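You operate a simulated robot arm through the tools that you are given. There is no shell and no other tool.

You are at the controls of a simulated two-armed robot. One attempt, no reset.

## Task
Fetch the orange sponge and set it on the shelf under the wooden counter. Then put the purple number block on the top of the wooden counter away on the counter top beside the sealer. Then put the orange-banded napkin pack from the top of the wooden counter on the shelf under the wooden counter. Then fetch the pink cloth from the top of the wooden counter and set it on top of the flour carton. Then take the brown drink cup on the top of the wooden counter and put it away on the counter top beside the sealer. Then open the hatch door, put the yellow cloth from the steel-topped counter on the shelf inside the hatch and shut the door again. Then open the sliding lid with the orange handle. Do these in the order given. Set down upright: brown drink cup.
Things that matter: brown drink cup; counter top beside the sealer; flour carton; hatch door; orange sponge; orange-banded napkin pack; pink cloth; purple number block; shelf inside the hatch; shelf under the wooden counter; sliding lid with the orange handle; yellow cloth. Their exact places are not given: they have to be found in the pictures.

Only the result counts: the job must be done as asked and must still hold three seconds after the hand-in. Knocking over, shifting, dropping, spilling or breaking anything else fails it. A push-on lid holds only when it is set on centred and level and pressed home; a screw cap is set on level and turned clockwise until tight. Flat cloth is picked up by pressing the open fingertips on it (5 to 10 N) and closing them slowly along it; thin cloth reads only 2 to 8 mm in the jaws.

## Robot
Two 7-joint arms with two-finger parallel grippers on one trunk, on a base that moves. Base frame: it is fixed to the floor where the robot stands at the start and does not move with it; the origin is under the middle of the robot, x ahead of it, y to its left, z up. Units: m, degrees, N and s.
The left shoulder is at the start at [0.11, 0.169, 1.511], the right one opposite. With the tool pointing down near the work surface each hand reaches from about 0.4 to 0.72 m from the robot's upright axis, wherever it stands, measured 20 degrees to its own side. Places, roughly: brown drink cup [3, 0.25, 1]; counter top beside the sealer [-1.3, -0.6, 0.9]; flour carton [2, -2, 0.25]; hatch door [-2, -0.4, 1.2]; orange sponge (9x6x4 cm) [2.8, -0.9, 0.9]; orange-banded napkin pack (8x4x11 cm) [2.8, -0.4, 0.9]; pink cloth (6x5x4 cm) [2.5, -0.6, 0.9]; purple number block [3, -0.75, 0.75]; shelf inside the hatch (29x25 cm) [-2.1, -0.6, 1.04]; shelf under the wooden counter [2.7, -0.3, 0.3]; sliding lid with the orange handle [0.8, 1.3, 0.9]; yellow cloth (10x7x3 cm) [2.3, 0.9, 0.9]. Payload 1.57 kg a hand.
Tool frame (each hand has its own): the origin (TCP) lies between the finger pads and is the grasp point; the fingertips stand 0.03 m ahead of it; z points along the fingers, y is the line along which they close. The gripper opens to 0.08 m. The fingers are 0.017 m wide and 0.012 m thick; the gripper's body (0.04 by 0.082 m) begins 0.08 m behind the TCP.
Orientation is that of the tool frame in the base frame, as [roll, pitch, yaw] about the fixed x, y, z axes, in that order (R = Rz(yaw) Ry(pitch) Rx(roll)). With the fingers straight down and closing along the base's y, the tool's x points along the base's -x, its y along +y and its z along -z.

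## Interface
- The arms move only by the tool step_arm. It takes "left_rows", "right_rows" or both (then of equal length, played together; a hand with none holds still); each is a list of rows, each a list of 3 entries, a list of its own where there are three numbers: the gripper command, from -1 (fully open) to 1 (shut), values between in proportion, then the shift along the tool's x, y, z in mm, then the turn, a rotation vector about the tool's x, y, z in degrees. In form: [[grip, [tx, ty, tz], [wx, wy, wz]], ...]. A call has 1 to 20 rows; each row is the pose to reach, as a shift and turn from the pose commanded when the call began, along the tool's axes at that moment. Rows are played at 5 a second. More than 0.05 m and 8.6 degrees between two rows, or a gripper value outside its range, and nothing of the call is played. A pose out of reach is approached as far as the arm can. The call stops where the force on the tool passes 40 N (or 10 N more than at its start, if that is more) or the arm is blocked; 0.2 s more then pass. The fingers move at their own pace (about 0.072 m/s each) and stop on an object; they squeeze with about 37 N. The grip force told is the motor's: it shows also when the fingers shut on nothing. Time passes only in rows, and 0.2 s behind the last, so rows that repeat a pose let the fingers close. The reply holds the time, the measured pose of the TCP, the force on the tool along the base axes, the opening and the grip force, in the units named above and with some noise, with the torque about the TCP (base axes, N m) and any sound that the robot's microphone picked up.
- Cameras (640 x 400 px; columns grow to the right, rows downward): "scene" is now at [0.1582, -0.0058, 1.6952]; the picture's right is [-0.08, -1.00, 0.00], its down [-0.75, 0.06, -0.66] and it looks along [0.66, -0.05, -0.75] (base axes); focal length 284 px, centre (320, 200). "left" rides on the left gripper at [0.072, 0.007, -0.122] in its tool frame; the picture's right is [-0.09, 1.00, 0.00], its down [-0.84, -0.08, -0.54] and it looks along [-0.54, -0.05, 0.84] (tool axes); focal length 238 px, centre (320, 200). "right" rides on the right gripper at [0.072, -0.007, -0.122] in its tool frame; the picture's right is [0.09, 1.00, 0.00], its down [-0.84, 0.08, -0.54] and it looks along [-0.54, 0.05, 0.84] (tool axes); focal length 238 px, centre (320, 200).
- capture(camera): a new picture of that camera. No time passes.
- raise_lower(by): slides the trunk up (or, below 0, down) by that many m; the arms and the scene camera ride with it, the base frame stays. It gives what a move gives, with no picture.
- base_move(legs): drives the robot by 1 to 6 legs, each [ahead, left, turn to the left] in m, m and degrees, along the robot's own axes; the way and the turn of a leg run together, so that a leg with both is an arc; at most 1.5 m and 180 degrees a leg. The arms and the cameras ride along, it lands a little off, and it stops where it bumps. It gives what a move gives.
- head_to(pan, tilt): turns the head with the scene camera to pan (to the left, within 86 degrees either way) and tilt (down, from -29 to 69), counted from straight ahead of the robot. It gives what a move gives.
- locate(camera, pixels): there is no depth. For up to 12 entries [column, row, z] of the newest picture of that camera ("zoom" is the newest enlarged one), the place [x, y] in the base frame at which the ray of that pixel passes the height z, good to about 0.003 m. No time passes.
- close_up(camera, box): a new picture of the part [left, top, right, bottom] of that camera's present view, enlarged. No time passes.
- job_done(): hands the job in; it is judged then, once.

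Unless the task says otherwise, let go and move clear before handing in.

The tools are called after ">>>" by a JSON object that holds its "api" and its "payload". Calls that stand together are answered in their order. step_arm: Moves the arms, as the interface text tells. Its arguments: {"type":"object","properties":{"left_rows":{"type":"array"},"right_rows":{"type":"array"}},"required":[]} The other tools are called the same way: raise_lower (by) moves the trunk up or down; base_move (legs) drives the base; head_to (pan, tilt) turns the head that bears the scene camera; capture (camera) takes a picture; locate (camera, pixels) gives the place at which the rays of pixels pass given heights; close_up (camera, box) takes an enlarged picture of a part of a camera's view; job_done () hands the job in.

At the start:

```text
clock: 0.0
left_eef_pos: [0.6563, 0.2754, 1.08]
left_tcp_rot: [-180.0, 0.0, -180.0]
left_ft_force: [0.8, 0.1, 1.0]
left_torque: [0.02, 0.01, -0.01]
left_width: 0.0801
left_grip_force: 0.1
right_eef_pos: [0.6634, -0.2587, 0.9983]
right_tcp_rot: [-180.0, 0.0, 180.0]
right_ft_force: [0.6, -0.2, -0.6]
right_torque: [0.01, -0.01, 0.0]
right_width: 0.0801
right_grip_force: 0.0
trunk travel left (down, up): [-0.825, 0.065]
robot x, y, heading: [-0.0004, -0.0024, 0.2]
head pan, tilt (commanded): [-4.6, 48.6]
```

scene: 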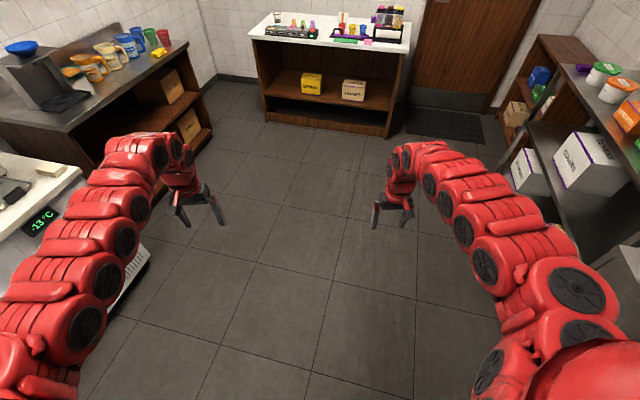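
right: 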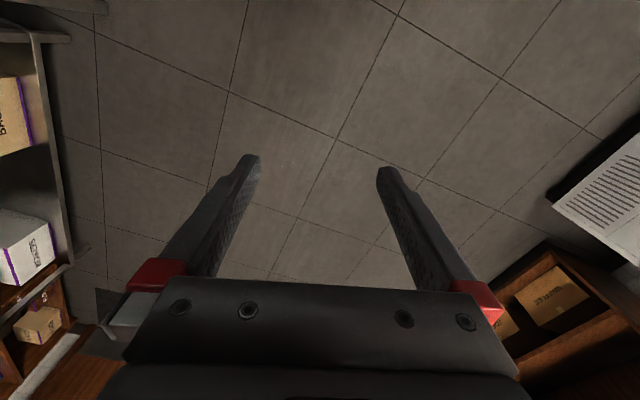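
left: 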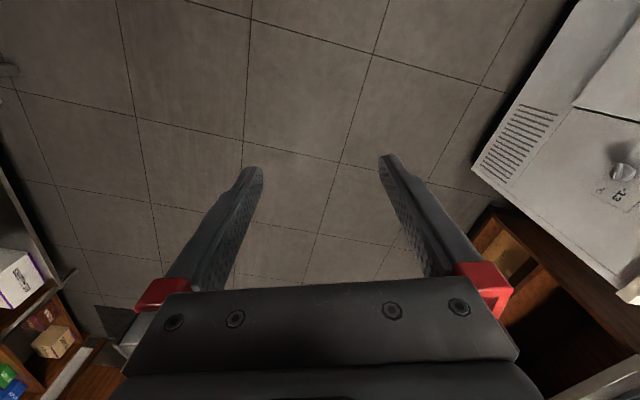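

The opening scene shows a white-topped wooden counter straight ahead (about columns 250-410, rows 12-135) with small objects on it. I'll look at it enlarged and look around before moving.

>>> {"api": "close_up", "payload": {"camera": "scene", "box": [240, 0, 420, 112]}}

>>> {"api": "head_to", "payload": {"pan": 0, "tilt": 25}}

>>> {"api": "capture", "payload": {"camera": "scene"}}

```text
3.56 times, centred on (330, 56) of scene
```

zoom: 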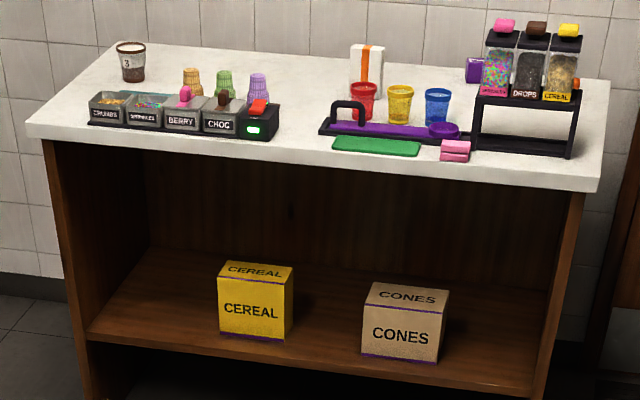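

```text
clock: 0.9
left_eef_pos: [0.6565, 0.2755, 1.0789]
left_tcp_rot: [179.9, 0.0, -180.0]
left_ft_force: [0.7, -0.1, -0.6]
left_torque: [-0.01, -0.02, 0.02]
left_width: 0.0799
left_grip_force: 0.1
right_eef_pos: [0.6629, -0.2581, 1.0005]
right_tcp_rot: [180.0, 0.1, 180.0]
right_ft_force: [-0.2, 0.1, 0.8]
right_torque: [0.01, 0.01, 0.02]
right_width: 0.0802
right_grip_force: 0.0
trunk travel left (down, up): [-0.825, 0.065]
robot x, y, heading: [-0.0006, -0.0019, 0.2]
head pan, tilt (commanded): [0.0, 25.0]
```

```text
taken
```

scene: 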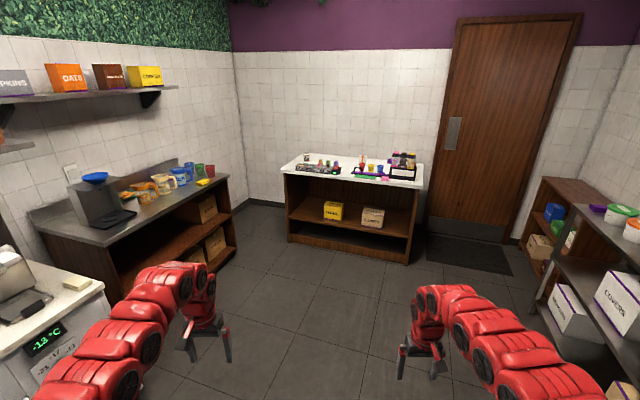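

The wooden counter with the white top is ahead, the steel-topped counter is to the left front, and shelves are to the right. I'll look around further to map the rest.

>>> {"api": "head_to", "payload": {"pan": 70, "tilt": 35}}

>>> {"api": "capture", "payload": {"camera": "scene"}}

>>> {"api": "head_to", "payload": {"pan": -50, "tilt": 35}}

>>> {"api": "capture", "payload": {"camera": "scene"}}

>>> {"api": "head_to", "payload": {"pan": -86, "tilt": 25}}

>>> {"api": "capture", "payload": {"camera": "scene"}}

```text
clock: 2.3
left_eef_pos: [0.6552, 0.275, 1.079]
left_tcp_rot: [-179.9, 0.3, 179.9]
left_ft_force: [0.4, 0.0, 0.9]
left_torque: [0.05, 0.0, 0.01]
left_width: 0.0799
left_grip_force: 0.1
right_eef_pos: [0.6629, -0.2575, 1.0]
right_tcp_rot: [180.0, 0.1, 180.0]
right_ft_force: [1.0, -0.4, 0.2]
right_torque: [-0.01, 0.01, 0.01]
right_width: 0.0801
right_grip_force: 0.1
trunk travel left (down, up): [-0.825, 0.065]
robot x, y, heading: [0.0043, -0.0031, 0.1]
head pan, tilt (commanded): [70.0, 35.0]
```

```text
taken
```

scene: 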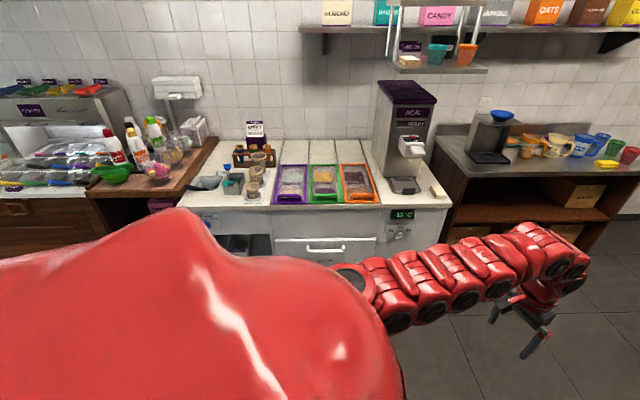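

```text
clock: 4.3
left_eef_pos: [0.6573, 0.2739, 1.08]
left_tcp_rot: [-179.9, 0.1, -179.9]
left_ft_force: [0.8, -0.3, -0.2]
left_torque: [0.01, 0.0, -0.04]
left_width: 0.0802
left_grip_force: 0.1
right_eef_pos: [0.6631, -0.2584, 0.9984]
right_tcp_rot: [-180.0, 0.1, 179.9]
right_ft_force: [-0.5, -0.1, 0.2]
right_torque: [-0.01, 0.01, 0.02]
right_width: 0.0798
right_grip_force: 0.0
trunk travel left (down, up): [-0.825, 0.065]
robot x, y, heading: [-0.0018, 0.0008, -0.2]
head pan, tilt (commanded): [-50.0, 35.0]
```

```text
taken
```

scene: 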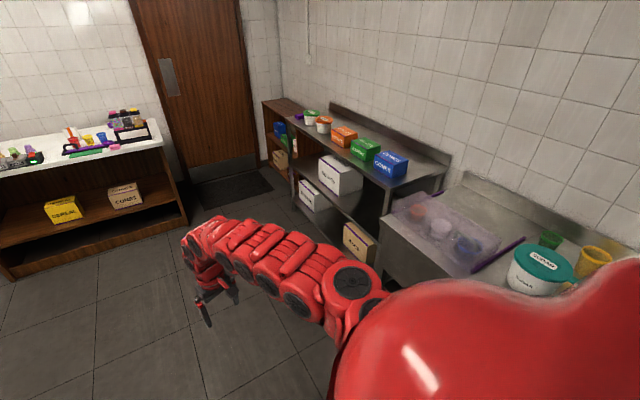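

```text
clock: 5.3
left_eef_pos: [0.6569, 0.275, 1.0789]
left_tcp_rot: [180.0, 0.0, -180.0]
left_ft_force: [0.4, 0.6, -0.3]
left_torque: [0.0, 0.03, 0.02]
left_width: 0.0802
left_grip_force: 0.0
right_eef_pos: [0.6623, -0.2586, 0.9987]
right_tcp_rot: [180.0, 0.0, -179.9]
right_ft_force: [0.5, -1.4, 0.7]
right_torque: [-0.02, 0.03, -0.01]
right_width: 0.08
right_grip_force: 0.1
trunk travel left (down, up): [-0.825, 0.065]
robot x, y, heading: [-0.0009, 0.0002, 0.1]
head pan, tilt (commanded): [-85.9, 25.0]
```

```text
taken
```

scene: 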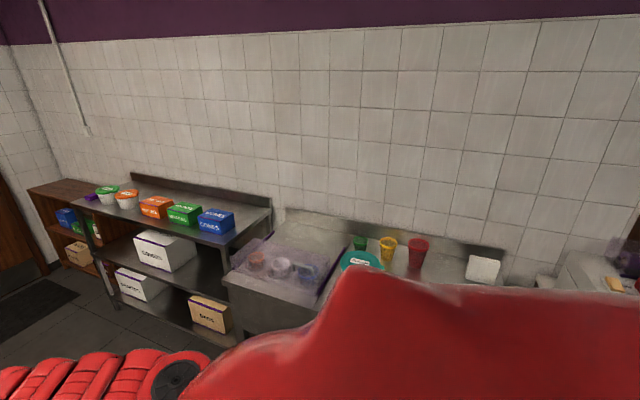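

The flour carton should be among the boxes on the right-hand steel shelving (pixels 310-400, rows 190-260 in the -50 pan picture). I'll look closer there and then ahead again for locating.

>>> {"api": "head_to", "payload": {"pan": -45, "tilt": 30}}

>>> {"api": "close_up", "payload": {"camera": "scene", "box": [200, 80, 440, 230]}}

>>> {"api": "head_to", "payload": {"pan": -5, "tilt": 25}}

>>> {"api": "close_up", "payload": {"camera": "scene", "box": [250, 130, 410, 230]}}

```text
clock: 6.4
left_eef_pos: [0.6575, 0.275, 1.0792]
left_tcp_rot: [-180.0, -0.1, 179.9]
left_ft_force: [-0.4, 0.3, -0.5]
left_torque: [-0.02, -0.02, 0.02]
left_width: 0.0799
left_grip_force: 0.1
right_eef_pos: [0.6633, -0.2575, 0.9998]
right_tcp_rot: [180.0, -0.1, -180.0]
right_ft_force: [0.3, 0.1, -0.6]
right_torque: [0.02, 0.0, -0.02]
right_width: 0.0798
right_grip_force: 0.0
trunk travel left (down, up): [-0.825, 0.065]
robot x, y, heading: [-0.0023, -0.0019, 0.3]
head pan, tilt (commanded): [-45.0, 30.0]
```

```text
2.67 times, centred on (320, 155) of scene
```

zoom: 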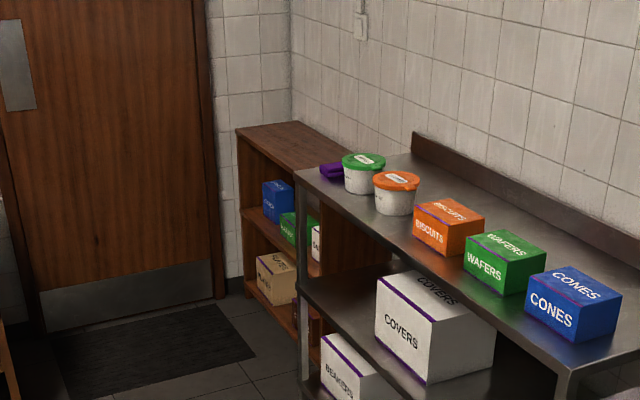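

```text
clock: 7.5
left_eef_pos: [0.6559, 0.2752, 1.0786]
left_tcp_rot: [179.9, 0.0, -180.0]
left_ft_force: [0.1, -0.1, 0.4]
left_torque: [0.01, 0.03, 0.03]
left_width: 0.0802
left_grip_force: 0.1
right_eef_pos: [0.6636, -0.2592, 1.0001]
right_tcp_rot: [-180.0, 0.0, -180.0]
right_ft_force: [0.0, 0.4, 0.5]
right_torque: [0.0, -0.02, -0.02]
right_width: 0.0799
right_grip_force: 0.1
trunk travel left (down, up): [-0.825, 0.065]
robot x, y, heading: [-0.0028, 0.0002, 0.2]
head pan, tilt (commanded): [-5.0, 25.0]
```

```text
4.00 times, centred on (330, 180) of scene
```

zoom: 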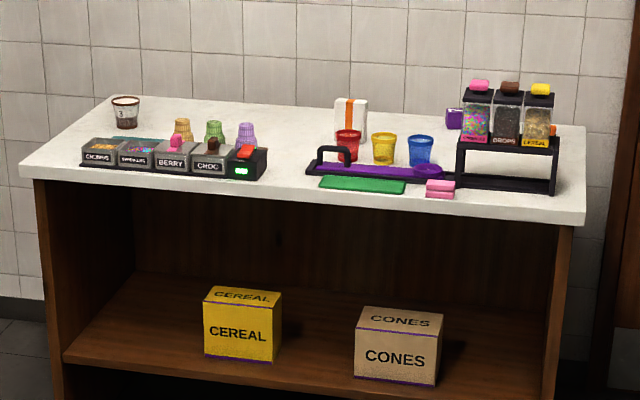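

The zoom shows the napkin pack at (352,120), pink cloth at (440,188), purple block at (454,118) behind the dispenser rack, something orange at (553,130) right of the rack, and the cup at (126,112). I'll get positions of the counter edges and objects.

>>> {"api": "locate", "payload": {"camera": "zoom", "pixels": [[20, 170, 0.9], [585, 212, 0.9], [105, 97, 0.9], [562, 125, 0.9], [126, 127, 0.9], [348, 150, 0.9], [440, 198, 0.9], [454, 128, 0.9], [553, 140, 0.9], [440, 384, 0.3], [235, 360, 0.3]]}}

```text
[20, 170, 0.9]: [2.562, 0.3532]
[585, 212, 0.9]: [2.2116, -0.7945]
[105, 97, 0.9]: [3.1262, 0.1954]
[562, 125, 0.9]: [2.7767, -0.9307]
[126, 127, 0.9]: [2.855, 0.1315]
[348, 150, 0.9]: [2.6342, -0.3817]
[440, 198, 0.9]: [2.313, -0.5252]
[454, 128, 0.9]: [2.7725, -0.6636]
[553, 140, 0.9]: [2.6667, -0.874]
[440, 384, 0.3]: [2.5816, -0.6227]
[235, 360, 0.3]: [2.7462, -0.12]
```

The counter is turned about 17° to my axes, its front edge running from about (2.56, 0.35) to (2.21, -0.79). I'll drive to a viewing spot facing it, about 0.95 m from the edge.

>>> {"api": "base_move", "payload": {"legs": [[1.45, 0.05, 0], [0, 0, -17]]}}

>>> {"api": "head_to", "payload": {"pan": 0, "tilt": 35}}

>>> {"api": "capture", "payload": {"camera": "scene"}}

```text
clock: 15.7
left_eef_pos: [2.1598, 0.1489, 1.0783]
left_tcp_rot: [-179.9, -0.2, 164.1]
left_ft_force: [0.1, -0.2, 1.3]
left_torque: [0.0, 0.0, -0.01]
left_width: 0.0798
left_grip_force: 0.1
right_eef_pos: [2.0211, -0.365, 1.0001]
right_tcp_rot: [-179.9, -0.1, 164.1]
right_ft_force: [0.2, 0.1, 0.0]
right_torque: [-0.01, 0.01, 0.0]
right_width: 0.0801
right_grip_force: 0.1
trunk travel left (down, up): [-0.825, 0.065]
robot x, y, heading: [1.4545, 0.0642, -16.0]
head pan, tilt (commanded): [-5.0, 25.0]
```

```text
clock: 16.4
left_eef_pos: [2.1589, 0.1493, 1.0795]
left_tcp_rot: [180.0, 0.0, 164.1]
left_ft_force: [0.9, -0.6, -0.4]
left_torque: [0.02, 0.02, 0.0]
left_width: 0.0804
left_grip_force: 0.1
right_eef_pos: [2.0208, -0.3661, 0.9993]
right_tcp_rot: [180.0, 0.0, 164.1]
right_ft_force: [0.0, 0.2, -0.1]
right_torque: [-0.03, 0.0, -0.03]
right_width: 0.08
right_grip_force: 0.1
trunk travel left (down, up): [-0.825, 0.065]
robot x, y, heading: [1.4511, 0.0622, -15.7]
head pan, tilt (commanded): [0.0, 35.0]
```

```text
taken
```

scene: 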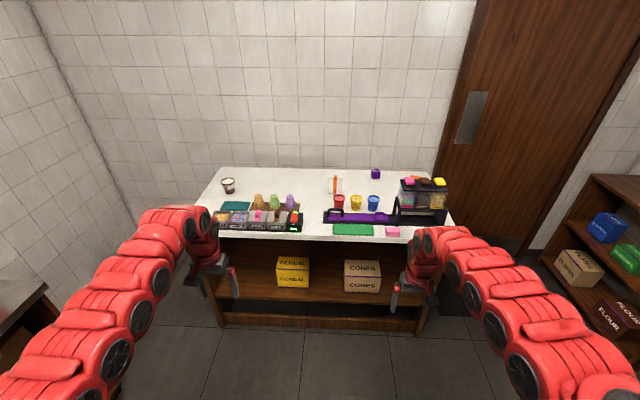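

The counter top is now well in view (rows 168-240), and a FLOUR carton shows at the bottom of the right wooden rack (612,315). I'll zoom in on both.

>>> {"api": "close_up", "payload": {"camera": "scene", "box": [190, 155, 330, 243]}}

>>> {"api": "close_up", "payload": {"camera": "scene", "box": [520, 170, 640, 345]}}

>>> {"api": "close_up", "payload": {"camera": "scene", "box": [320, 160, 460, 248]}}

```text
4.55 times, centred on (260, 199) of scene
```

zoom: 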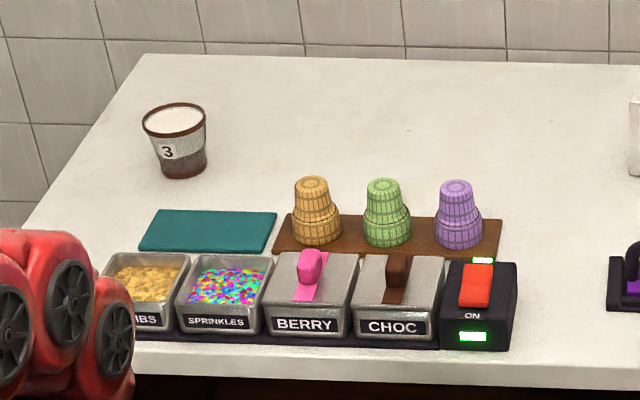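

```text
2.29 times, centred on (580, 258) of scene
```

zoom: 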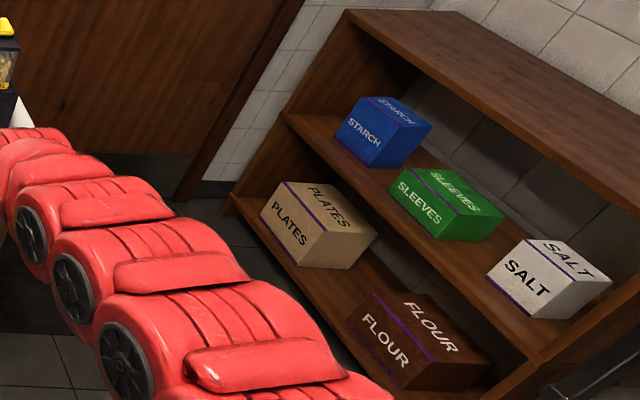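

```text
4.55 times, centred on (390, 204) of scene
```

zoom: 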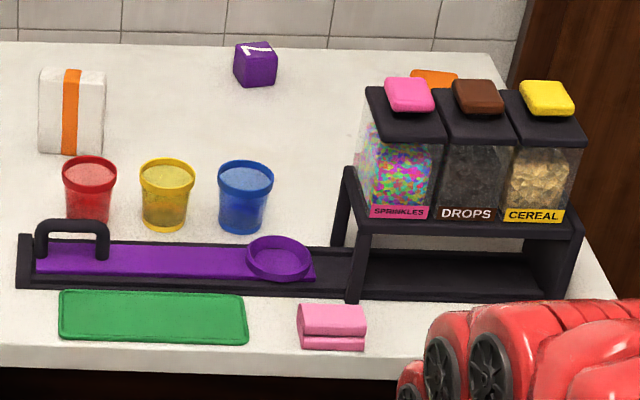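

The orange sponge shows behind the dispenser rack (zoom (435,80)), the block is at (255,62). I'll locate these with trial heights and compare with the earlier view to fix the counter height.

>>> {"api": "locate", "payload": {"camera": "zoom", "pixels": [[254, 87, 0.9], [254, 87, 0.95], [254, 87, 0.85], [70, 155, 0.9], [332, 350, 0.9], [332, 350, 0.95], [435, 72, 0.94], [435, 72, 0.9], [165, 230, 0.9], [345, 300, 0.9], [552, 298, 0.9], [545, 48, 0.9]]}}

```text
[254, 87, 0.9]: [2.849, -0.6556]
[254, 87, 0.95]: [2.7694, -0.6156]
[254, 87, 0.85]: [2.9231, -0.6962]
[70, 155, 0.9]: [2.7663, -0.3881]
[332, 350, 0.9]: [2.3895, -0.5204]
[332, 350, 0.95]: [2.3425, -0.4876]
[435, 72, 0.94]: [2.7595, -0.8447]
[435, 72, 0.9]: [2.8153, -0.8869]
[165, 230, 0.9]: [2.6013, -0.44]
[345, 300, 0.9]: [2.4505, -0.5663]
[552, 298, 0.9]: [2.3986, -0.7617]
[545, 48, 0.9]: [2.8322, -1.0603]
```

Comparing both views the counter top comes out near z=0.857. The sponge and block sit near the right end of the counter, so I'll check the space between it and the right-hand rack.

>>> {"api": "locate", "payload": {"camera": "scene", "pixels": [[538, 260, 0.0], [593, 310, 0.1], [593, 310, 0.05], [590, 175, 0.8], [435, 285, 0.0], [428, 335, 0.0], [562, 220, 0.4], [480, 235, 0.0]]}}

>>> {"api": "base_move", "payload": {"legs": [[0.0, -0.7, 0]]}}

>>> {"api": "head_to", "payload": {"pan": -20, "tilt": 40}}

>>> {"api": "capture", "payload": {"camera": "scene"}}

```text
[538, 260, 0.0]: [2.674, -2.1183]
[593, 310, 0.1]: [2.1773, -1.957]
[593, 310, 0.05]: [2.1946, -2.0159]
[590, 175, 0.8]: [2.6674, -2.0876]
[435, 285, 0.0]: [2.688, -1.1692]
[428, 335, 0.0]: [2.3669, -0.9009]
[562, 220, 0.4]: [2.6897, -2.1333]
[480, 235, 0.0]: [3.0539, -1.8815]
```

```text
clock: 20.2
left_eef_pos: [1.9695, -0.5177, 1.0792]
left_tcp_rot: [179.9, 0.0, 163.9]
left_ft_force: [-0.2, 1.1, -0.1]
left_torque: [0.01, -0.01, 0.03]
left_width: 0.0798
left_grip_force: 0.1
right_eef_pos: [1.8294, -1.0328, 0.9997]
right_tcp_rot: [180.0, 0.0, 164.0]
right_ft_force: [-0.6, 0.5, 0.5]
right_torque: [-0.01, 0.01, 0.03]
right_width: 0.0801
right_grip_force: 0.1
trunk travel left (down, up): [-0.825, 0.065]
robot x, y, heading: [1.2615, -0.6028, -16.2]
head pan, tilt (commanded): [0.0, 35.0]
```

```text
clock: 21.0
left_eef_pos: [1.9695, -0.519, 1.0783]
left_tcp_rot: [-179.9, 0.0, 163.8]
left_ft_force: [-0.4, -0.1, -0.3]
left_torque: [0.0, 0.02, 0.03]
left_width: 0.08
left_grip_force: 0.0
right_eef_pos: [1.8295, -1.033, 1.0001]
right_tcp_rot: [180.0, 0.0, 163.9]
right_ft_force: [-0.1, 0.5, 0.1]
right_torque: [-0.03, 0.0, -0.02]
right_width: 0.0798
right_grip_force: 0.1
trunk travel left (down, up): [-0.825, 0.065]
robot x, y, heading: [1.2599, -0.5992, -16.2]
head pan, tilt (commanded): [-20.0, 40.0]
```

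```text
taken
```

scene: 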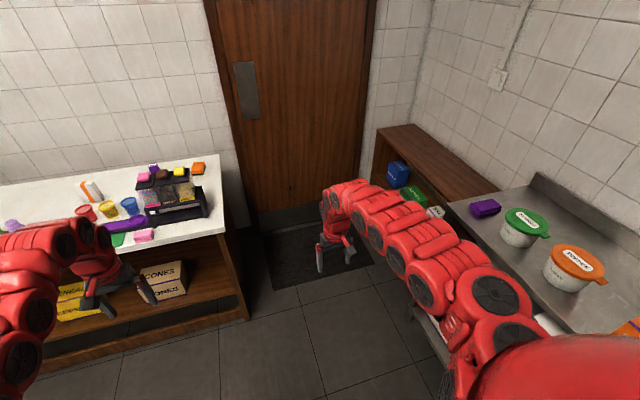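

The sponge is visible at (198,168) right-behind the dispenser rack, and there's about 1.1 m of free floor between the counter end and the right rack. I'll zoom to locate precisely.

>>> {"api": "close_up", "payload": {"camera": "scene", "box": [60, 140, 260, 265]}}

```text
3.20 times, centred on (160, 202) of scene
```

zoom: 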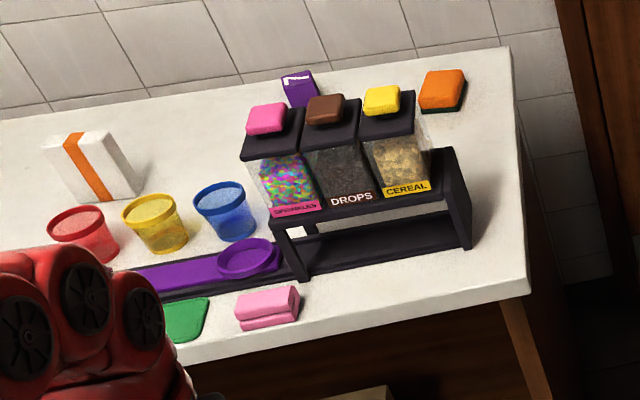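

>>> {"api": "locate", "payload": {"camera": "zoom", "pixels": [[510, 46, 0.857], [528, 292, 0.857], [430, 71, 0.897], [463, 69, 0.897], [462, 105, 0.897], [418, 105, 0.897], [460, 113, 0.857], [420, 110, 0.857], [471, 250, 0.857], [430, 150, 0.857], [300, 278, 0.857]]}}

```text
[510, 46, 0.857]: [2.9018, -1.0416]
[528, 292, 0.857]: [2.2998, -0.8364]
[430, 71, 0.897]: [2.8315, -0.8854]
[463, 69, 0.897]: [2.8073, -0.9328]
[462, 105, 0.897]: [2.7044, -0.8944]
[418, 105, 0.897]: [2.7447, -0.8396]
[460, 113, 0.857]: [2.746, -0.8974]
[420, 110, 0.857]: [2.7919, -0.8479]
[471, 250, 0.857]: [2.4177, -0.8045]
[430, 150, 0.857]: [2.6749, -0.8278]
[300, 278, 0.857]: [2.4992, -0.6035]
```

Sponge centre is about (2.77,-0.89), its long axis roughly along the counter depth. I'll approach from the counter's right end using the right hand; first I tuck both hands back and up so they clear the counter when driving.

>>> {"api": "step_arm", "payload": {"left_rows": [[-1, [35, 0, -25], [0, 0, 0]], [-1, [70, 0, -50], [0, 0, 0]], [-1, [105, 0, -75], [0, 0, 0]], [-1, [140, 0, -100], [0, 0, 0]], [-1, [175, 0, -125], [0, 0, 0]], [-1, [210, 0, -150], [0, 0, 0]]], "right_rows": [[-1, [35, 0, -30], [0, 0, 0]], [-1, [70, 0, -60], [0, 0, 0]], [-1, [105, 0, -90], [0, 0, 0]], [-1, [140, 0, -120], [0, 0, 0]], [-1, [175, 0, -150], [0, 0, 0]], [-1, [210, 0, -180], [0, 0, 0]]]}}

```text
clock: 22.4
left_eef_pos: [1.9227, -0.4758, 1.2477]
left_tcp_rot: [-179.9, 0.0, 163.9]
left_ft_force: [-1.0, 0.0, 0.8]
left_torque: [-0.01, -0.06, 0.01]
left_width: 0.08
left_grip_force: 0.1
left hand out of reach, approached as far as the arm can: row 1, 2, 3, 4, 5, 6
right_eef_pos: [1.7766, -1.0581, 1.1847]
right_tcp_rot: [-179.8, 0.1, 163.9]
right_ft_force: [-0.3, 0.2, 0.3]
right_torque: [0.02, -0.04, -0.02]
right_width: 0.08
right_grip_force: 0.1
right hand out of reach, approached as far as the arm can: row 2, 3, 4, 5, 6
trunk travel left (down, up): [-0.825, 0.065]
robot x, y, heading: [1.2629, -0.6013, -16.1]
head pan, tilt (commanded): [-20.0, 40.0]
```

The hands rose (left 1.25, right 1.18) but can't retract further with tool down. I'll check the dispenser rack's height against that using the lid pixel (383,90).

>>> {"api": "locate", "payload": {"camera": "zoom", "pixels": [[383, 90, 1.05], [383, 90, 1.1], [383, 90, 1.15], [470, 248, 0.857], [437, 148, 1.0], [407, 188, 0.97]]}}

>>> {"api": "capture", "payload": {"camera": "scene"}}

```text
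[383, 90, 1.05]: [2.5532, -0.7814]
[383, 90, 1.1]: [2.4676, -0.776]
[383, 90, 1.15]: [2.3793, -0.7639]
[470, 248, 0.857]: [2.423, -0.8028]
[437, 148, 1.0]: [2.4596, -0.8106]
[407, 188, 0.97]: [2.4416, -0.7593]
```

```text
taken
```

scene: 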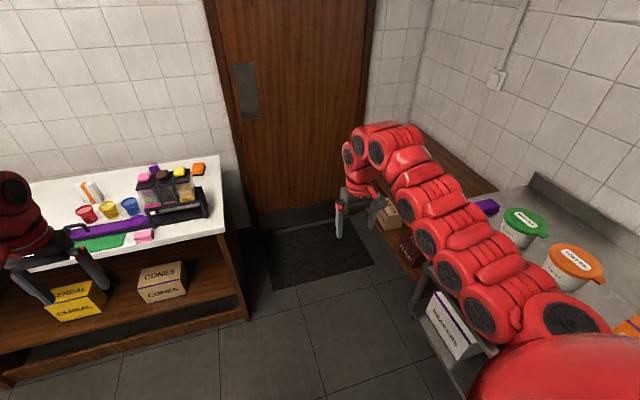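

>>> {"api": "locate", "payload": {"camera": "scene", "pixels": [[447, 204, 0.9], [447, 204, 0.85], [408, 312, 0.0], [440, 370, 0.0], [388, 205, 0.4], [376, 160, 0.8], [270, 285, 0.0], [258, 213, 0.0], [330, 200, 0.0]]}}

```text
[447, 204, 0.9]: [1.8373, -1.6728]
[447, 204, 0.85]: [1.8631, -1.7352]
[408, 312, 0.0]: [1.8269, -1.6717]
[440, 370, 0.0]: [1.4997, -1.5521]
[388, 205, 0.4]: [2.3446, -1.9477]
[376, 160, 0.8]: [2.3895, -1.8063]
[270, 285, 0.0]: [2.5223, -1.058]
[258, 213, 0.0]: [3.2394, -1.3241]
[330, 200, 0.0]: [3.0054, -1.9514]
```

The steel table's leg is at (1.83,-1.67) and the door plane beyond x≈3.1, so I have a path. I'll drive to about (2.3,-1.45), then turn left to face the counter's right end.

>>> {"api": "base_move", "payload": {"legs": [[1.232, -0.529, 0], [0, 0, 89]]}}

>>> {"api": "head_to", "payload": {"pan": 0, "tilt": 50}}

>>> {"api": "capture", "payload": {"camera": "scene"}}

```text
clock: 28.2
left_eef_pos: [2.8899, -1.2726, 1.2448]
left_tcp_rot: [-180.0, -0.1, 163.4]
left_ft_force: [0.8, -0.4, -0.4]
left_torque: [-0.01, 0.01, -0.01]
left_width: 0.0798
left_grip_force: 0.1
right_eef_pos: [2.7339, -1.8508, 1.1813]
right_tcp_rot: [180.0, -1.0, 163.6]
right_ft_force: [-2.4, 0.8, 0.0]
right_torque: [-0.11, -0.26, -0.01]
right_width: 0.0799
right_grip_force: 0.0
trunk travel left (down, up): [-0.825, 0.065]
robot x, y, heading: [2.2213, -1.3931, -16.7]
head pan, tilt (commanded): [-20.0, 40.0]
stopped in leg 1: the force on the tool passed its limit at 151 N (the readings are from after the stop); the commanded pose is now the measured one
```

```text
clock: 29.1
left_eef_pos: [2.8903, -1.2736, 1.244]
left_tcp_rot: [-179.9, 0.0, 163.5]
left_ft_force: [-0.4, 0.4, -0.3]
left_torque: [0.02, 0.01, 0.02]
left_width: 0.0798
left_grip_force: 0.1
right_eef_pos: [2.7348, -1.8514, 1.1808]
right_tcp_rot: [179.9, -1.1, 163.6]
right_ft_force: [-2.8, 1.8, -1.9]
right_torque: [-0.15, -0.36, -0.06]
right_width: 0.0798
right_grip_force: 0.1
trunk travel left (down, up): [-0.825, 0.065]
robot x, y, heading: [2.2262, -1.3935, -16.7]
head pan, tilt (commanded): [0.0, 50.0]
```

```text
taken
```

scene: 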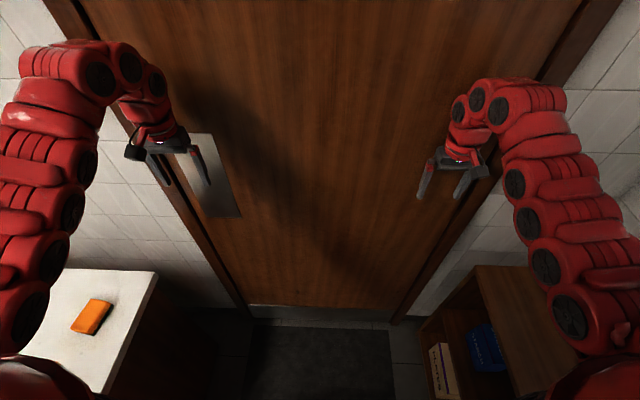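

The right hand met the door wall (stopped at x≈2.73); the sponge is visible at (90,317) and nothing else moved. I'll back off, shift slightly left, and then turn left where there is clearance.

>>> {"api": "base_move", "payload": {"legs": [[-0.2, 0.06, 0], [0, 0, 89.7]]}}

>>> {"api": "capture", "payload": {"camera": "scene"}}

```text
clock: 34.5
left_eef_pos: [1.9449, -0.6104, 1.2429]
left_tcp_rot: [-179.9, -0.1, -107.5]
left_ft_force: [-0.5, 0.4, 0.4]
left_torque: [0.02, -0.01, 0.03]
left_width: 0.0799
left_grip_force: 0.0
right_eef_pos: [2.5186, -0.775, 1.1798]
right_tcp_rot: [179.8, -0.9, -107.2]
right_ft_force: [0.3, -0.1, 0.1]
right_torque: [0.0, 0.02, 0.0]
right_width: 0.08
right_grip_force: 0.1
trunk travel left (down, up): [-0.825, 0.065]
robot x, y, heading: [2.0544, -1.2799, 72.6]
head pan, tilt (commanded): [0.0, 50.0]
```

```text
taken
```

scene: 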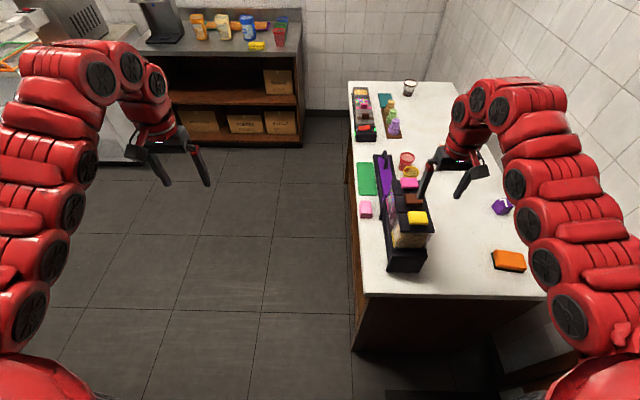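

Facing the counter's right end now: sponge at (508,260), purple block at (502,207), rack between. I'll shift right ~0.27 m and a bit ahead, then look with the right wrist camera.

>>> {"api": "base_move", "payload": {"legs": [[0.067, -0.271, 0]]}}

>>> {"api": "head_to", "payload": {"pan": -25, "tilt": 50}}

>>> {"api": "capture", "payload": {"camera": "scene"}}

>>> {"api": "capture", "payload": {"camera": "right"}}

```text
clock: 36.4
left_eef_pos: [2.2264, -0.6308, 1.2452]
left_tcp_rot: [-179.7, -0.1, -107.2]
left_ft_force: [-0.2, 0.4, 0.6]
left_torque: [0.01, 0.04, -0.04]
left_width: 0.0803
left_grip_force: 0.0
right_eef_pos: [2.8011, -0.7918, 1.1813]
right_tcp_rot: [179.9, -1.0, -107.1]
right_ft_force: [0.5, 1.1, 0.2]
right_torque: [-0.04, -0.05, 0.03]
right_width: 0.0798
right_grip_force: 0.0
trunk travel left (down, up): [-0.825, 0.065]
robot x, y, heading: [2.337, -1.2949, 72.9]
head pan, tilt (commanded): [0.0, 50.0]
```

```text
clock: 37.3
left_eef_pos: [2.2278, -0.6301, 1.2459]
left_tcp_rot: [-179.9, -0.2, -107.2]
left_ft_force: [0.0, -0.4, -0.7]
left_torque: [-0.03, -0.01, 0.01]
left_width: 0.0799
left_grip_force: 0.2
right_eef_pos: [2.8024, -0.7926, 1.1804]
right_tcp_rot: [-180.0, -1.0, -107.2]
right_ft_force: [0.6, 0.2, 1.0]
right_torque: [0.0, 0.02, -0.01]
right_width: 0.0802
right_grip_force: 0.0
trunk travel left (down, up): [-0.825, 0.065]
robot x, y, heading: [2.3391, -1.2987, 72.8]
head pan, tilt (commanded): [-25.0, 50.0]
```

```text
taken
```

scene: 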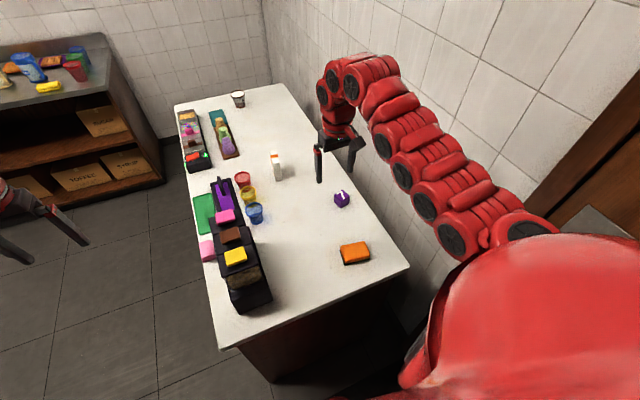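

```text
taken
```

right: 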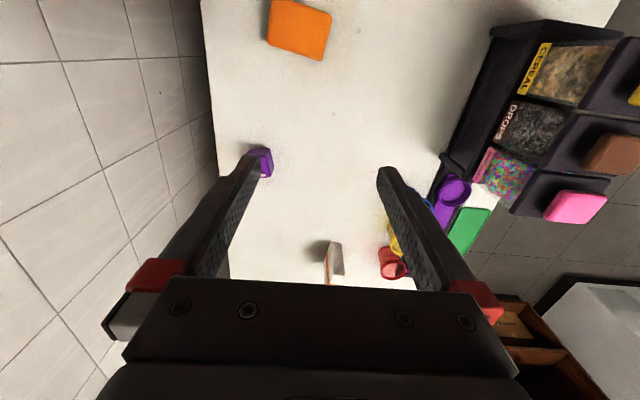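

The right wrist picture shows the sponge at (299,28) and the purple block at (260,162). I'll locate corners from both cameras.

>>> {"api": "locate", "payload": {"camera": "right", "pixels": [[272, 0, 0.897], [331, 14, 0.897], [323, 60, 0.897], [267, 41, 0.897], [260, 150, 0.9], [272, 178, 0.857], [212, 150, 0.857]]}}

>>> {"api": "close_up", "payload": {"camera": "scene", "box": [290, 170, 420, 285]}}

```text
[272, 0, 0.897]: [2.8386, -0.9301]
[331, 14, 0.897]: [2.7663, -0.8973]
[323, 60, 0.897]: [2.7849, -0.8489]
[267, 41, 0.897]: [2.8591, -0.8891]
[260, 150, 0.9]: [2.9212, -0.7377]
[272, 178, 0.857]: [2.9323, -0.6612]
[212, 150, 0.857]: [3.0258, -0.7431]
```

```text
3.48 times, centred on (355, 228) of scene
```

zoom: 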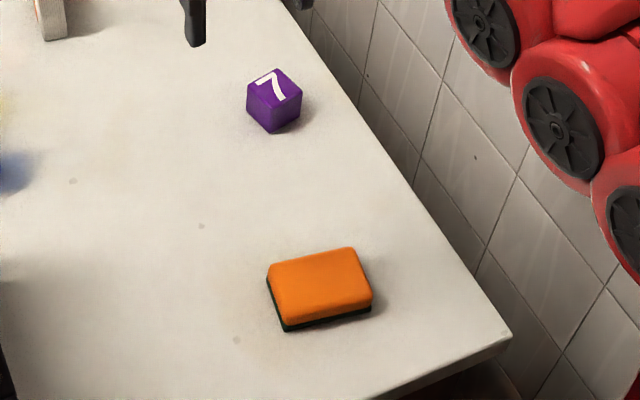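

>>> {"api": "locate", "payload": {"camera": "zoom", "pixels": [[267, 266, 0.897], [355, 247, 0.897], [373, 297, 0.897], [284, 326, 0.897], [285, 332, 0.857], [372, 306, 0.857], [273, 133, 0.857], [247, 119, 0.857], [299, 118, 0.857], [276, 69, 0.9], [511, 337, 0.857]]}}

```text
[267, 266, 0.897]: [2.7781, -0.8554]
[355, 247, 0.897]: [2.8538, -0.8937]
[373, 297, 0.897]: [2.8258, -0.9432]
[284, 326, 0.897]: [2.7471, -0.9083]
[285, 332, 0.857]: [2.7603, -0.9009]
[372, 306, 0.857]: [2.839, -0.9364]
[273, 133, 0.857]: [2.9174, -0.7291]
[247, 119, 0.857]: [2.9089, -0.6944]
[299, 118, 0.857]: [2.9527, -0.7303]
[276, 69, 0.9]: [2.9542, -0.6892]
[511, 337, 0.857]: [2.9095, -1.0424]
```

Both cameras agree: sponge centre ≈ (2.807,-0.895), long axis at about -26°, so the fingers must close along 64°. I'll turn the right hand about -81° about its z while moving above the sponge to z≈1.03.

>>> {"api": "step_arm", "payload": {"right_rows": [[-1, [9.6, -3.5, 15], [0, 0, -8.1]], [-1, [19.3, -6.9, 30], [0, 0, -16.2]], [-1, [28.9, -10.4, 45], [0, 0, -24.4]], [-1, [38.6, -13.9, 60], [0, 0, -32.5]], [-1, [48.2, -17.3, 75], [0, 0, -40.6]], [-1, [57.8, -20.8, 90], [0, 0, -48.7]], [-1, [67.5, -24.3, 105], [0, 0, -56.8]], [-1, [77.1, -27.8, 120], [0, 0, -65]], [-1, [86.8, -31.2, 135], [0, 0, -73.1]], [-1, [96.4, -34.7, 150], [0, 0, -81.2]]]}}

>>> {"api": "capture", "payload": {"camera": "right"}}

>>> {"api": "capture", "payload": {"camera": "scene"}}

```text
clock: 39.5
left_eef_pos: [2.2243, -0.6284, 1.2441]
left_tcp_rot: [-179.7, -0.1, -107.1]
left_ft_force: [-1.4, -0.2, -0.6]
left_torque: [-0.02, -0.02, 0.01]
left_width: 0.0801
left_grip_force: 0.1
right_eef_pos: [2.8458, -0.9562, 1.0091]
right_tcp_rot: [179.1, -0.1, -25.8]
right_ft_force: [-0.3, 0.9, 0.4]
right_torque: [0.01, -0.06, 0.0]
right_width: 0.0799
right_grip_force: 0.0
right hand out of reach, approached as far as the arm can: row 1, 2, 3, 4, 5, 6, 7, 8, 9, 10
trunk travel left (down, up): [-0.825, 0.065]
robot x, y, heading: [2.3373, -1.2938, 72.9]
head pan, tilt (commanded): [-25.0, 50.0]
```

```text
taken
```

right: 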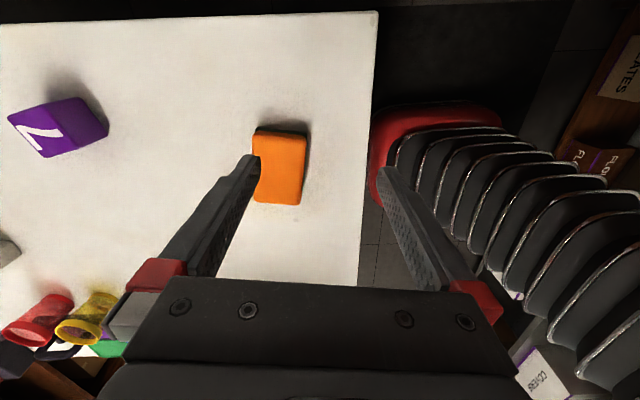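

```text
taken
```

scene: 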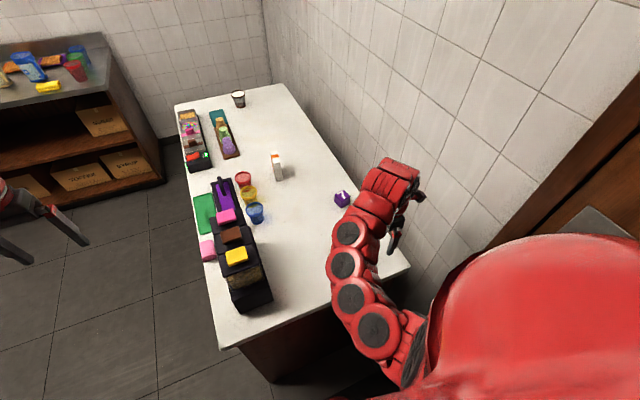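

The hand turned properly (yaw -25.8°) but lies about 7 cm off toward the wall/robot side, flagged out of reach. I'll test a small downward move to see how the commanded pose relates to the measured one.

>>> {"api": "step_arm", "payload": {"right_rows": [[-1, [0, 0, 20], [0, 0, 0]], [-1, [0, 0, 20], [0, 0, 0]]]}}

```text
clock: 40.1
left_eef_pos: [2.2251, -0.6288, 1.2436]
left_tcp_rot: [-179.8, -0.1, -107.2]
left_ft_force: [0.3, -0.5, -0.7]
left_torque: [0.0, 0.02, 0.0]
left_width: 0.0803
left_grip_force: 0.0
right_eef_pos: [2.8455, -0.956, 0.9868]
right_tcp_rot: [178.9, -0.2, -25.8]
right_ft_force: [0.0, -0.6, -0.4]
right_torque: [-0.02, 0.02, -0.02]
right_width: 0.0799
right_grip_force: 0.0
trunk travel left (down, up): [-0.825, 0.065]
robot x, y, heading: [2.3382, -1.2977, 72.6]
head pan, tilt (commanded): [-25.0, 50.0]
```

The commanded pose now matches the measured one, and it's in reach at this height. I'll correct sideways to centre over the sponge.

>>> {"api": "step_arm", "payload": {"right_rows": [[-1, [-31, -19, 0], [0, 0, 0]], [-1, [-62, -38, 0], [1, 0, 0]], [-1, [-62, -38, 0], [1, 0, 0]]]}}

>>> {"api": "capture", "payload": {"camera": "right"}}

```text
clock: 40.9
left_eef_pos: [2.229, -0.6304, 1.2446]
left_tcp_rot: [-179.9, -0.1, -107.2]
left_ft_force: [-0.2, -1.1, 0.0]
left_torque: [0.03, -0.01, 0.0]
left_width: 0.0799
left_grip_force: 0.0
right_eef_pos: [2.8087, -0.8953, 0.9887]
right_tcp_rot: [179.9, 0.0, -26.0]
right_ft_force: [-0.7, -0.4, -0.4]
right_torque: [-0.01, -0.02, -0.03]
right_width: 0.0798
right_grip_force: 0.1
trunk travel left (down, up): [-0.825, 0.065]
robot x, y, heading: [2.3401, -1.3003, 72.9]
head pan, tilt (commanded): [-25.0, 50.0]
```

```text
taken
```

right: 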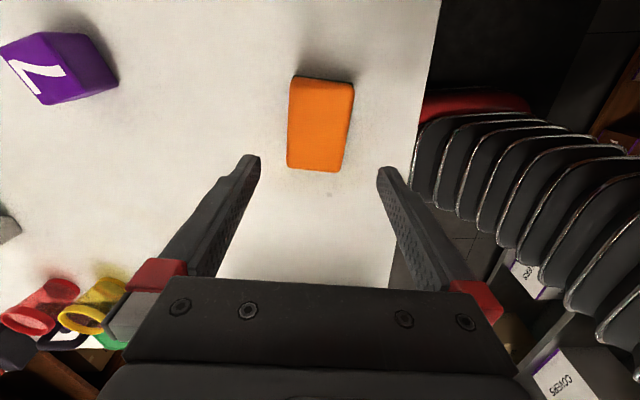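

The sponge's top face spans about (289-354, 78-172). I'll locate its corners in this picture for the final correction.

>>> {"api": "locate", "payload": {"camera": "right", "pixels": [[291, 77, 0.897], [354, 84, 0.897], [343, 165, 0.897], [287, 160, 0.897], [320, 122, 0.897], [32, 32, 0.897], [90, 30, 0.897], [44, 103, 0.857], [118, 84, 0.857], [2, 58, 0.897]]}}

```text
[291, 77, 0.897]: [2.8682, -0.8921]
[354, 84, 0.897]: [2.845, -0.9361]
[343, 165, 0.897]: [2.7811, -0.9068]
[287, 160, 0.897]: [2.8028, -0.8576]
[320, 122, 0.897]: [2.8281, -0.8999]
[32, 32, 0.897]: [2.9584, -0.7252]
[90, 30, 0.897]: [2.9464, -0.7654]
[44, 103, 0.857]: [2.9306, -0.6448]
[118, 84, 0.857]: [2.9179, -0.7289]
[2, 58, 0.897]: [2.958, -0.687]
```

Sponge centre refines to (2.824,-0.898). I'll shift 14 mm along tool x and descend to TCP z≈0.893.

>>> {"api": "step_arm", "payload": {"right_rows": [[-1, [14, -4, 0], [0, 0, 0]], [-1, [14, -4, 35], [0, 0, 0]], [-1, [14, -4, 70], [0, 0, 0]], [-1, [14, -4, 95], [0, 0, 0]], [-1, [14, -4, 95], [0, 0, 0]]]}}

>>> {"api": "capture", "payload": {"camera": "right"}}

```text
clock: 42.1
left_eef_pos: [2.228, -0.6288, 1.2436]
left_tcp_rot: [-179.8, 0.0, -107.2]
left_ft_force: [0.6, 0.0, -0.7]
left_torque: [0.0, 0.01, 0.0]
left_width: 0.0799
left_grip_force: 0.0
right_eef_pos: [2.8232, -0.8941, 0.8911]
right_tcp_rot: [180.0, 0.0, -25.9]
right_ft_force: [0.3, 0.1, 0.4]
right_torque: [-0.02, -0.03, 0.01]
right_width: 0.08
right_grip_force: 0.0
trunk travel left (down, up): [-0.825, 0.065]
robot x, y, heading: [2.3395, -1.2957, 72.8]
head pan, tilt (commanded): [-25.0, 50.0]
```

```text
taken
```

right: 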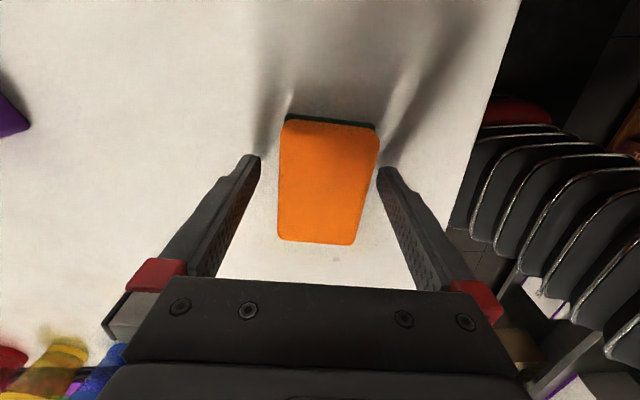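

The sponge sits neatly between the fingers. I'll close on it.

>>> {"api": "step_arm", "payload": {"right_rows": [[0.2, [0, 0, 0], [0, 0, 0]], [1, [0, 0, 0], [0, 0, 0]], [1, [0, 0, 0], [0, 0, 0]], [1, [0, 0, 0], [0, 0, 0]]]}}

```text
clock: 43.1
left_eef_pos: [2.2274, -0.6304, 1.2444]
left_tcp_rot: [-179.9, -0.2, -107.2]
left_ft_force: [-0.4, 0.2, -0.1]
left_torque: [0.02, 0.01, -0.02]
left_width: 0.0799
left_grip_force: 0.0
right_eef_pos: [2.823, -0.8961, 0.8914]
right_tcp_rot: [180.0, 0.0, -25.8]
right_ft_force: [0.5, 0.4, -0.5]
right_torque: [0.0, -0.04, 0.05]
right_width: 0.0584
right_grip_force: 36.9
trunk travel left (down, up): [-0.825, 0.065]
robot x, y, heading: [2.3353, -1.2957, 72.7]
head pan, tilt (commanded): [-25.0, 50.0]
```

Gripped (opening 58 mm, 37 N). I'll lift it straight up, then turn the hand back.

>>> {"api": "step_arm", "payload": {"right_rows": [[1, [0, 0, -40], [0, 0, 0]], [1, [0, 0, -80], [0, 0, 0]], [1, [0, 0, -120], [0, 0, 0]], [1, [0, 0, -150], [0, 0, 0]]]}}

>>> {"api": "step_arm", "payload": {"right_rows": [[1, [0, 5, 0], [0, 0, 8.2]], [1, [0, 10, 0], [0, 0, 16.4]], [1, [0, 15, 0], [0, 0, 24.6]], [1, [0, 20, 0], [0, 0, 32.8]], [1, [0, 20, 0], [0, 0, 41]], [1, [0, 20, 0], [0, 0, 49]], [1, [0, 20, 0], [0, 0, 57]], [1, [0, 20, 0], [0, 0, 65]], [1, [0, 20, 0], [0, 0, 73]], [1, [0, 20, 0], [0, 0, 81]]]}}

>>> {"api": "capture", "payload": {"camera": "scene"}}

```text
clock: 44.1
left_eef_pos: [2.2276, -0.6282, 1.2435]
left_tcp_rot: [-179.9, -0.2, -107.3]
left_ft_force: [-0.1, -0.4, -0.9]
left_torque: [-0.02, -0.02, 0.03]
left_width: 0.0802
left_grip_force: 0.0
right_eef_pos: [2.8244, -0.8975, 1.0134]
right_tcp_rot: [179.9, 0.0, -25.9]
right_ft_force: [0.1, 0.2, -0.6]
right_torque: [-0.01, -0.02, -0.02]
right_width: 0.0584
right_grip_force: 37.2
right hand out of reach, approached as far as the arm can: row 4
trunk travel left (down, up): [-0.825, 0.065]
robot x, y, heading: [2.3356, -1.2977, 72.6]
head pan, tilt (commanded): [-25.0, 50.0]
```

```text
clock: 46.3
left_eef_pos: [2.2263, -0.6298, 1.2448]
left_tcp_rot: [-179.9, -0.1, -107.2]
left_ft_force: [-0.2, 0.4, -0.2]
left_torque: [0.0, -0.02, -0.03]
left_width: 0.08
left_grip_force: 0.1
right_eef_pos: [2.8161, -0.9137, 1.0113]
right_tcp_rot: [-179.8, 0.0, -107.0]
right_ft_force: [0.5, -0.3, -1.1]
right_torque: [0.01, 0.0, 0.02]
right_width: 0.0586
right_grip_force: 36.8
trunk travel left (down, up): [-0.825, 0.065]
robot x, y, heading: [2.3373, -1.2957, 73.1]
head pan, tilt (commanded): [-25.0, 50.0]
```

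```text
taken
```

scene: 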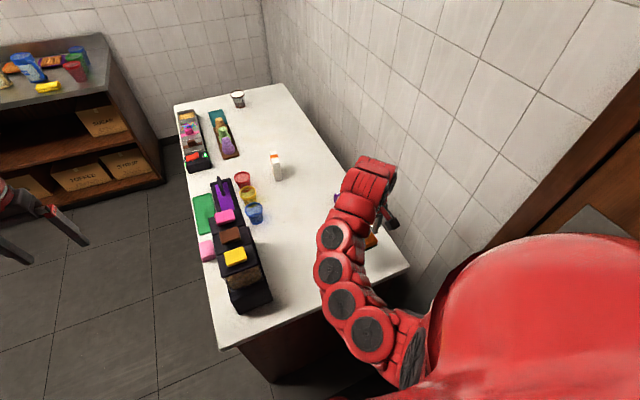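

The sponge is held at z≈1.01. To avoid the rack I'll back the base straight away from the counter end, then pull the hand closer to the body.

>>> {"api": "base_move", "payload": {"legs": [[-0.2, 0, 0]]}}

>>> {"api": "step_arm", "payload": {"right_rows": [[1, [25, -35, 0], [0, 0, 0]], [1, [50, -70, 0], [0, 0, 0]], [1, [75, -100, 0], [0, 0, 0]], [1, [75, -140, 0], [0, 0, 0]], [1, [75, -180, 0], [0, 0, 0]], [1, [75, -200, 0], [0, 0, 0]]]}}

>>> {"api": "capture", "payload": {"camera": "scene"}}

```text
clock: 47.9
left_eef_pos: [2.1683, -0.8203, 1.2439]
left_tcp_rot: [-179.9, -0.2, -107.2]
left_ft_force: [-0.6, -0.8, -0.1]
left_torque: [0.0, 0.0, -0.01]
left_width: 0.0799
left_grip_force: 0.1
right_eef_pos: [2.7572, -1.1047, 1.0106]
right_tcp_rot: [-179.9, 0.0, -106.9]
right_ft_force: [0.0, 0.0, -0.1]
right_torque: [0.0, 0.02, -0.02]
right_width: 0.0584
right_grip_force: 37.4
trunk travel left (down, up): [-0.825, 0.065]
robot x, y, heading: [2.2768, -1.4892, 72.7]
head pan, tilt (commanded): [-25.0, 50.0]
```

```text
clock: 49.3
left_eef_pos: [2.1674, -0.8211, 1.2441]
left_tcp_rot: [-179.9, -0.1, -107.2]
left_ft_force: [-0.1, 0.2, -0.3]
left_torque: [-0.02, 0.0, 0.01]
left_width: 0.08
left_grip_force: 0.1
right_eef_pos: [2.9251, -1.2362, 1.0131]
right_tcp_rot: [-179.9, 0.0, -107.0]
right_ft_force: [0.0, 0.7, 0.4]
right_torque: [0.0, -0.01, 0.02]
right_width: 0.0585
right_grip_force: 37.1
trunk travel left (down, up): [-0.825, 0.065]
robot x, y, heading: [2.2794, -1.4868, 72.9]
head pan, tilt (commanded): [-25.0, 50.0]
```

```text
taken
```

scene: 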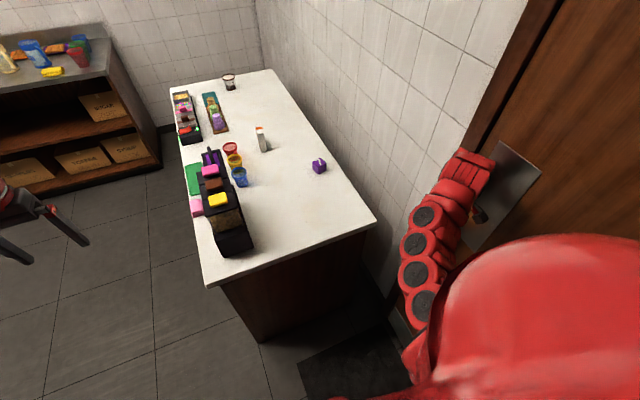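

I moved the hand to the wrong side (tool +y is my left). It's at (2.925,-1.236), clear of everything; I'll bring it back left by ~390 mm.

>>> {"api": "step_arm", "payload": {"right_rows": [[1, [0, 45, 0], [0, 0, 0]], [1, [0, 90, 0], [0, 0, 0]], [1, [0, 135, 0], [0, 0, 0]], [1, [0, 180, 0], [0, 0, 0]], [1, [0, 225, 0], [0, 0, 0]], [1, [0, 270, 0], [0, 0, 0]], [1, [0, 315, 0], [0, 0, 0]], [1, [0, 350, 0], [0, 0, 0]]]}}

>>> {"api": "capture", "payload": {"camera": "scene"}}

```text
clock: 51.1
left_eef_pos: [2.1677, -0.8209, 1.2447]
left_tcp_rot: [-179.8, -0.1, -107.2]
left_ft_force: [-0.5, 0.7, -0.3]
left_torque: [-0.03, 0.0, -0.01]
left_width: 0.0799
left_grip_force: 0.1
right_eef_pos: [2.5909, -1.132, 1.0133]
right_tcp_rot: [-179.9, 0.0, -106.9]
right_ft_force: [0.1, -0.2, -0.3]
right_torque: [0.0, 0.0, 0.01]
right_width: 0.0586
right_grip_force: 36.8
trunk travel left (down, up): [-0.825, 0.065]
robot x, y, heading: [2.276, -1.4851, 72.8]
head pan, tilt (commanded): [-25.0, 50.0]
```

```text
taken
```

scene: 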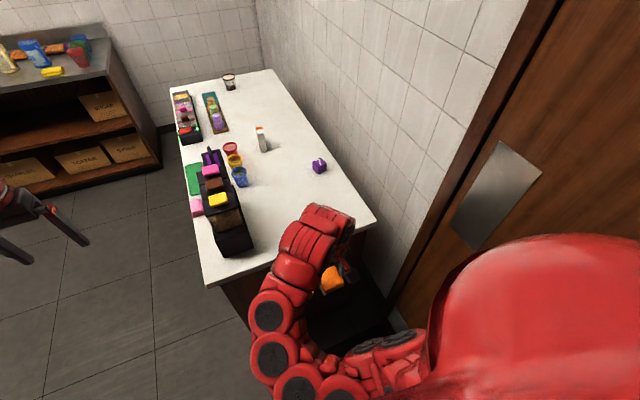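

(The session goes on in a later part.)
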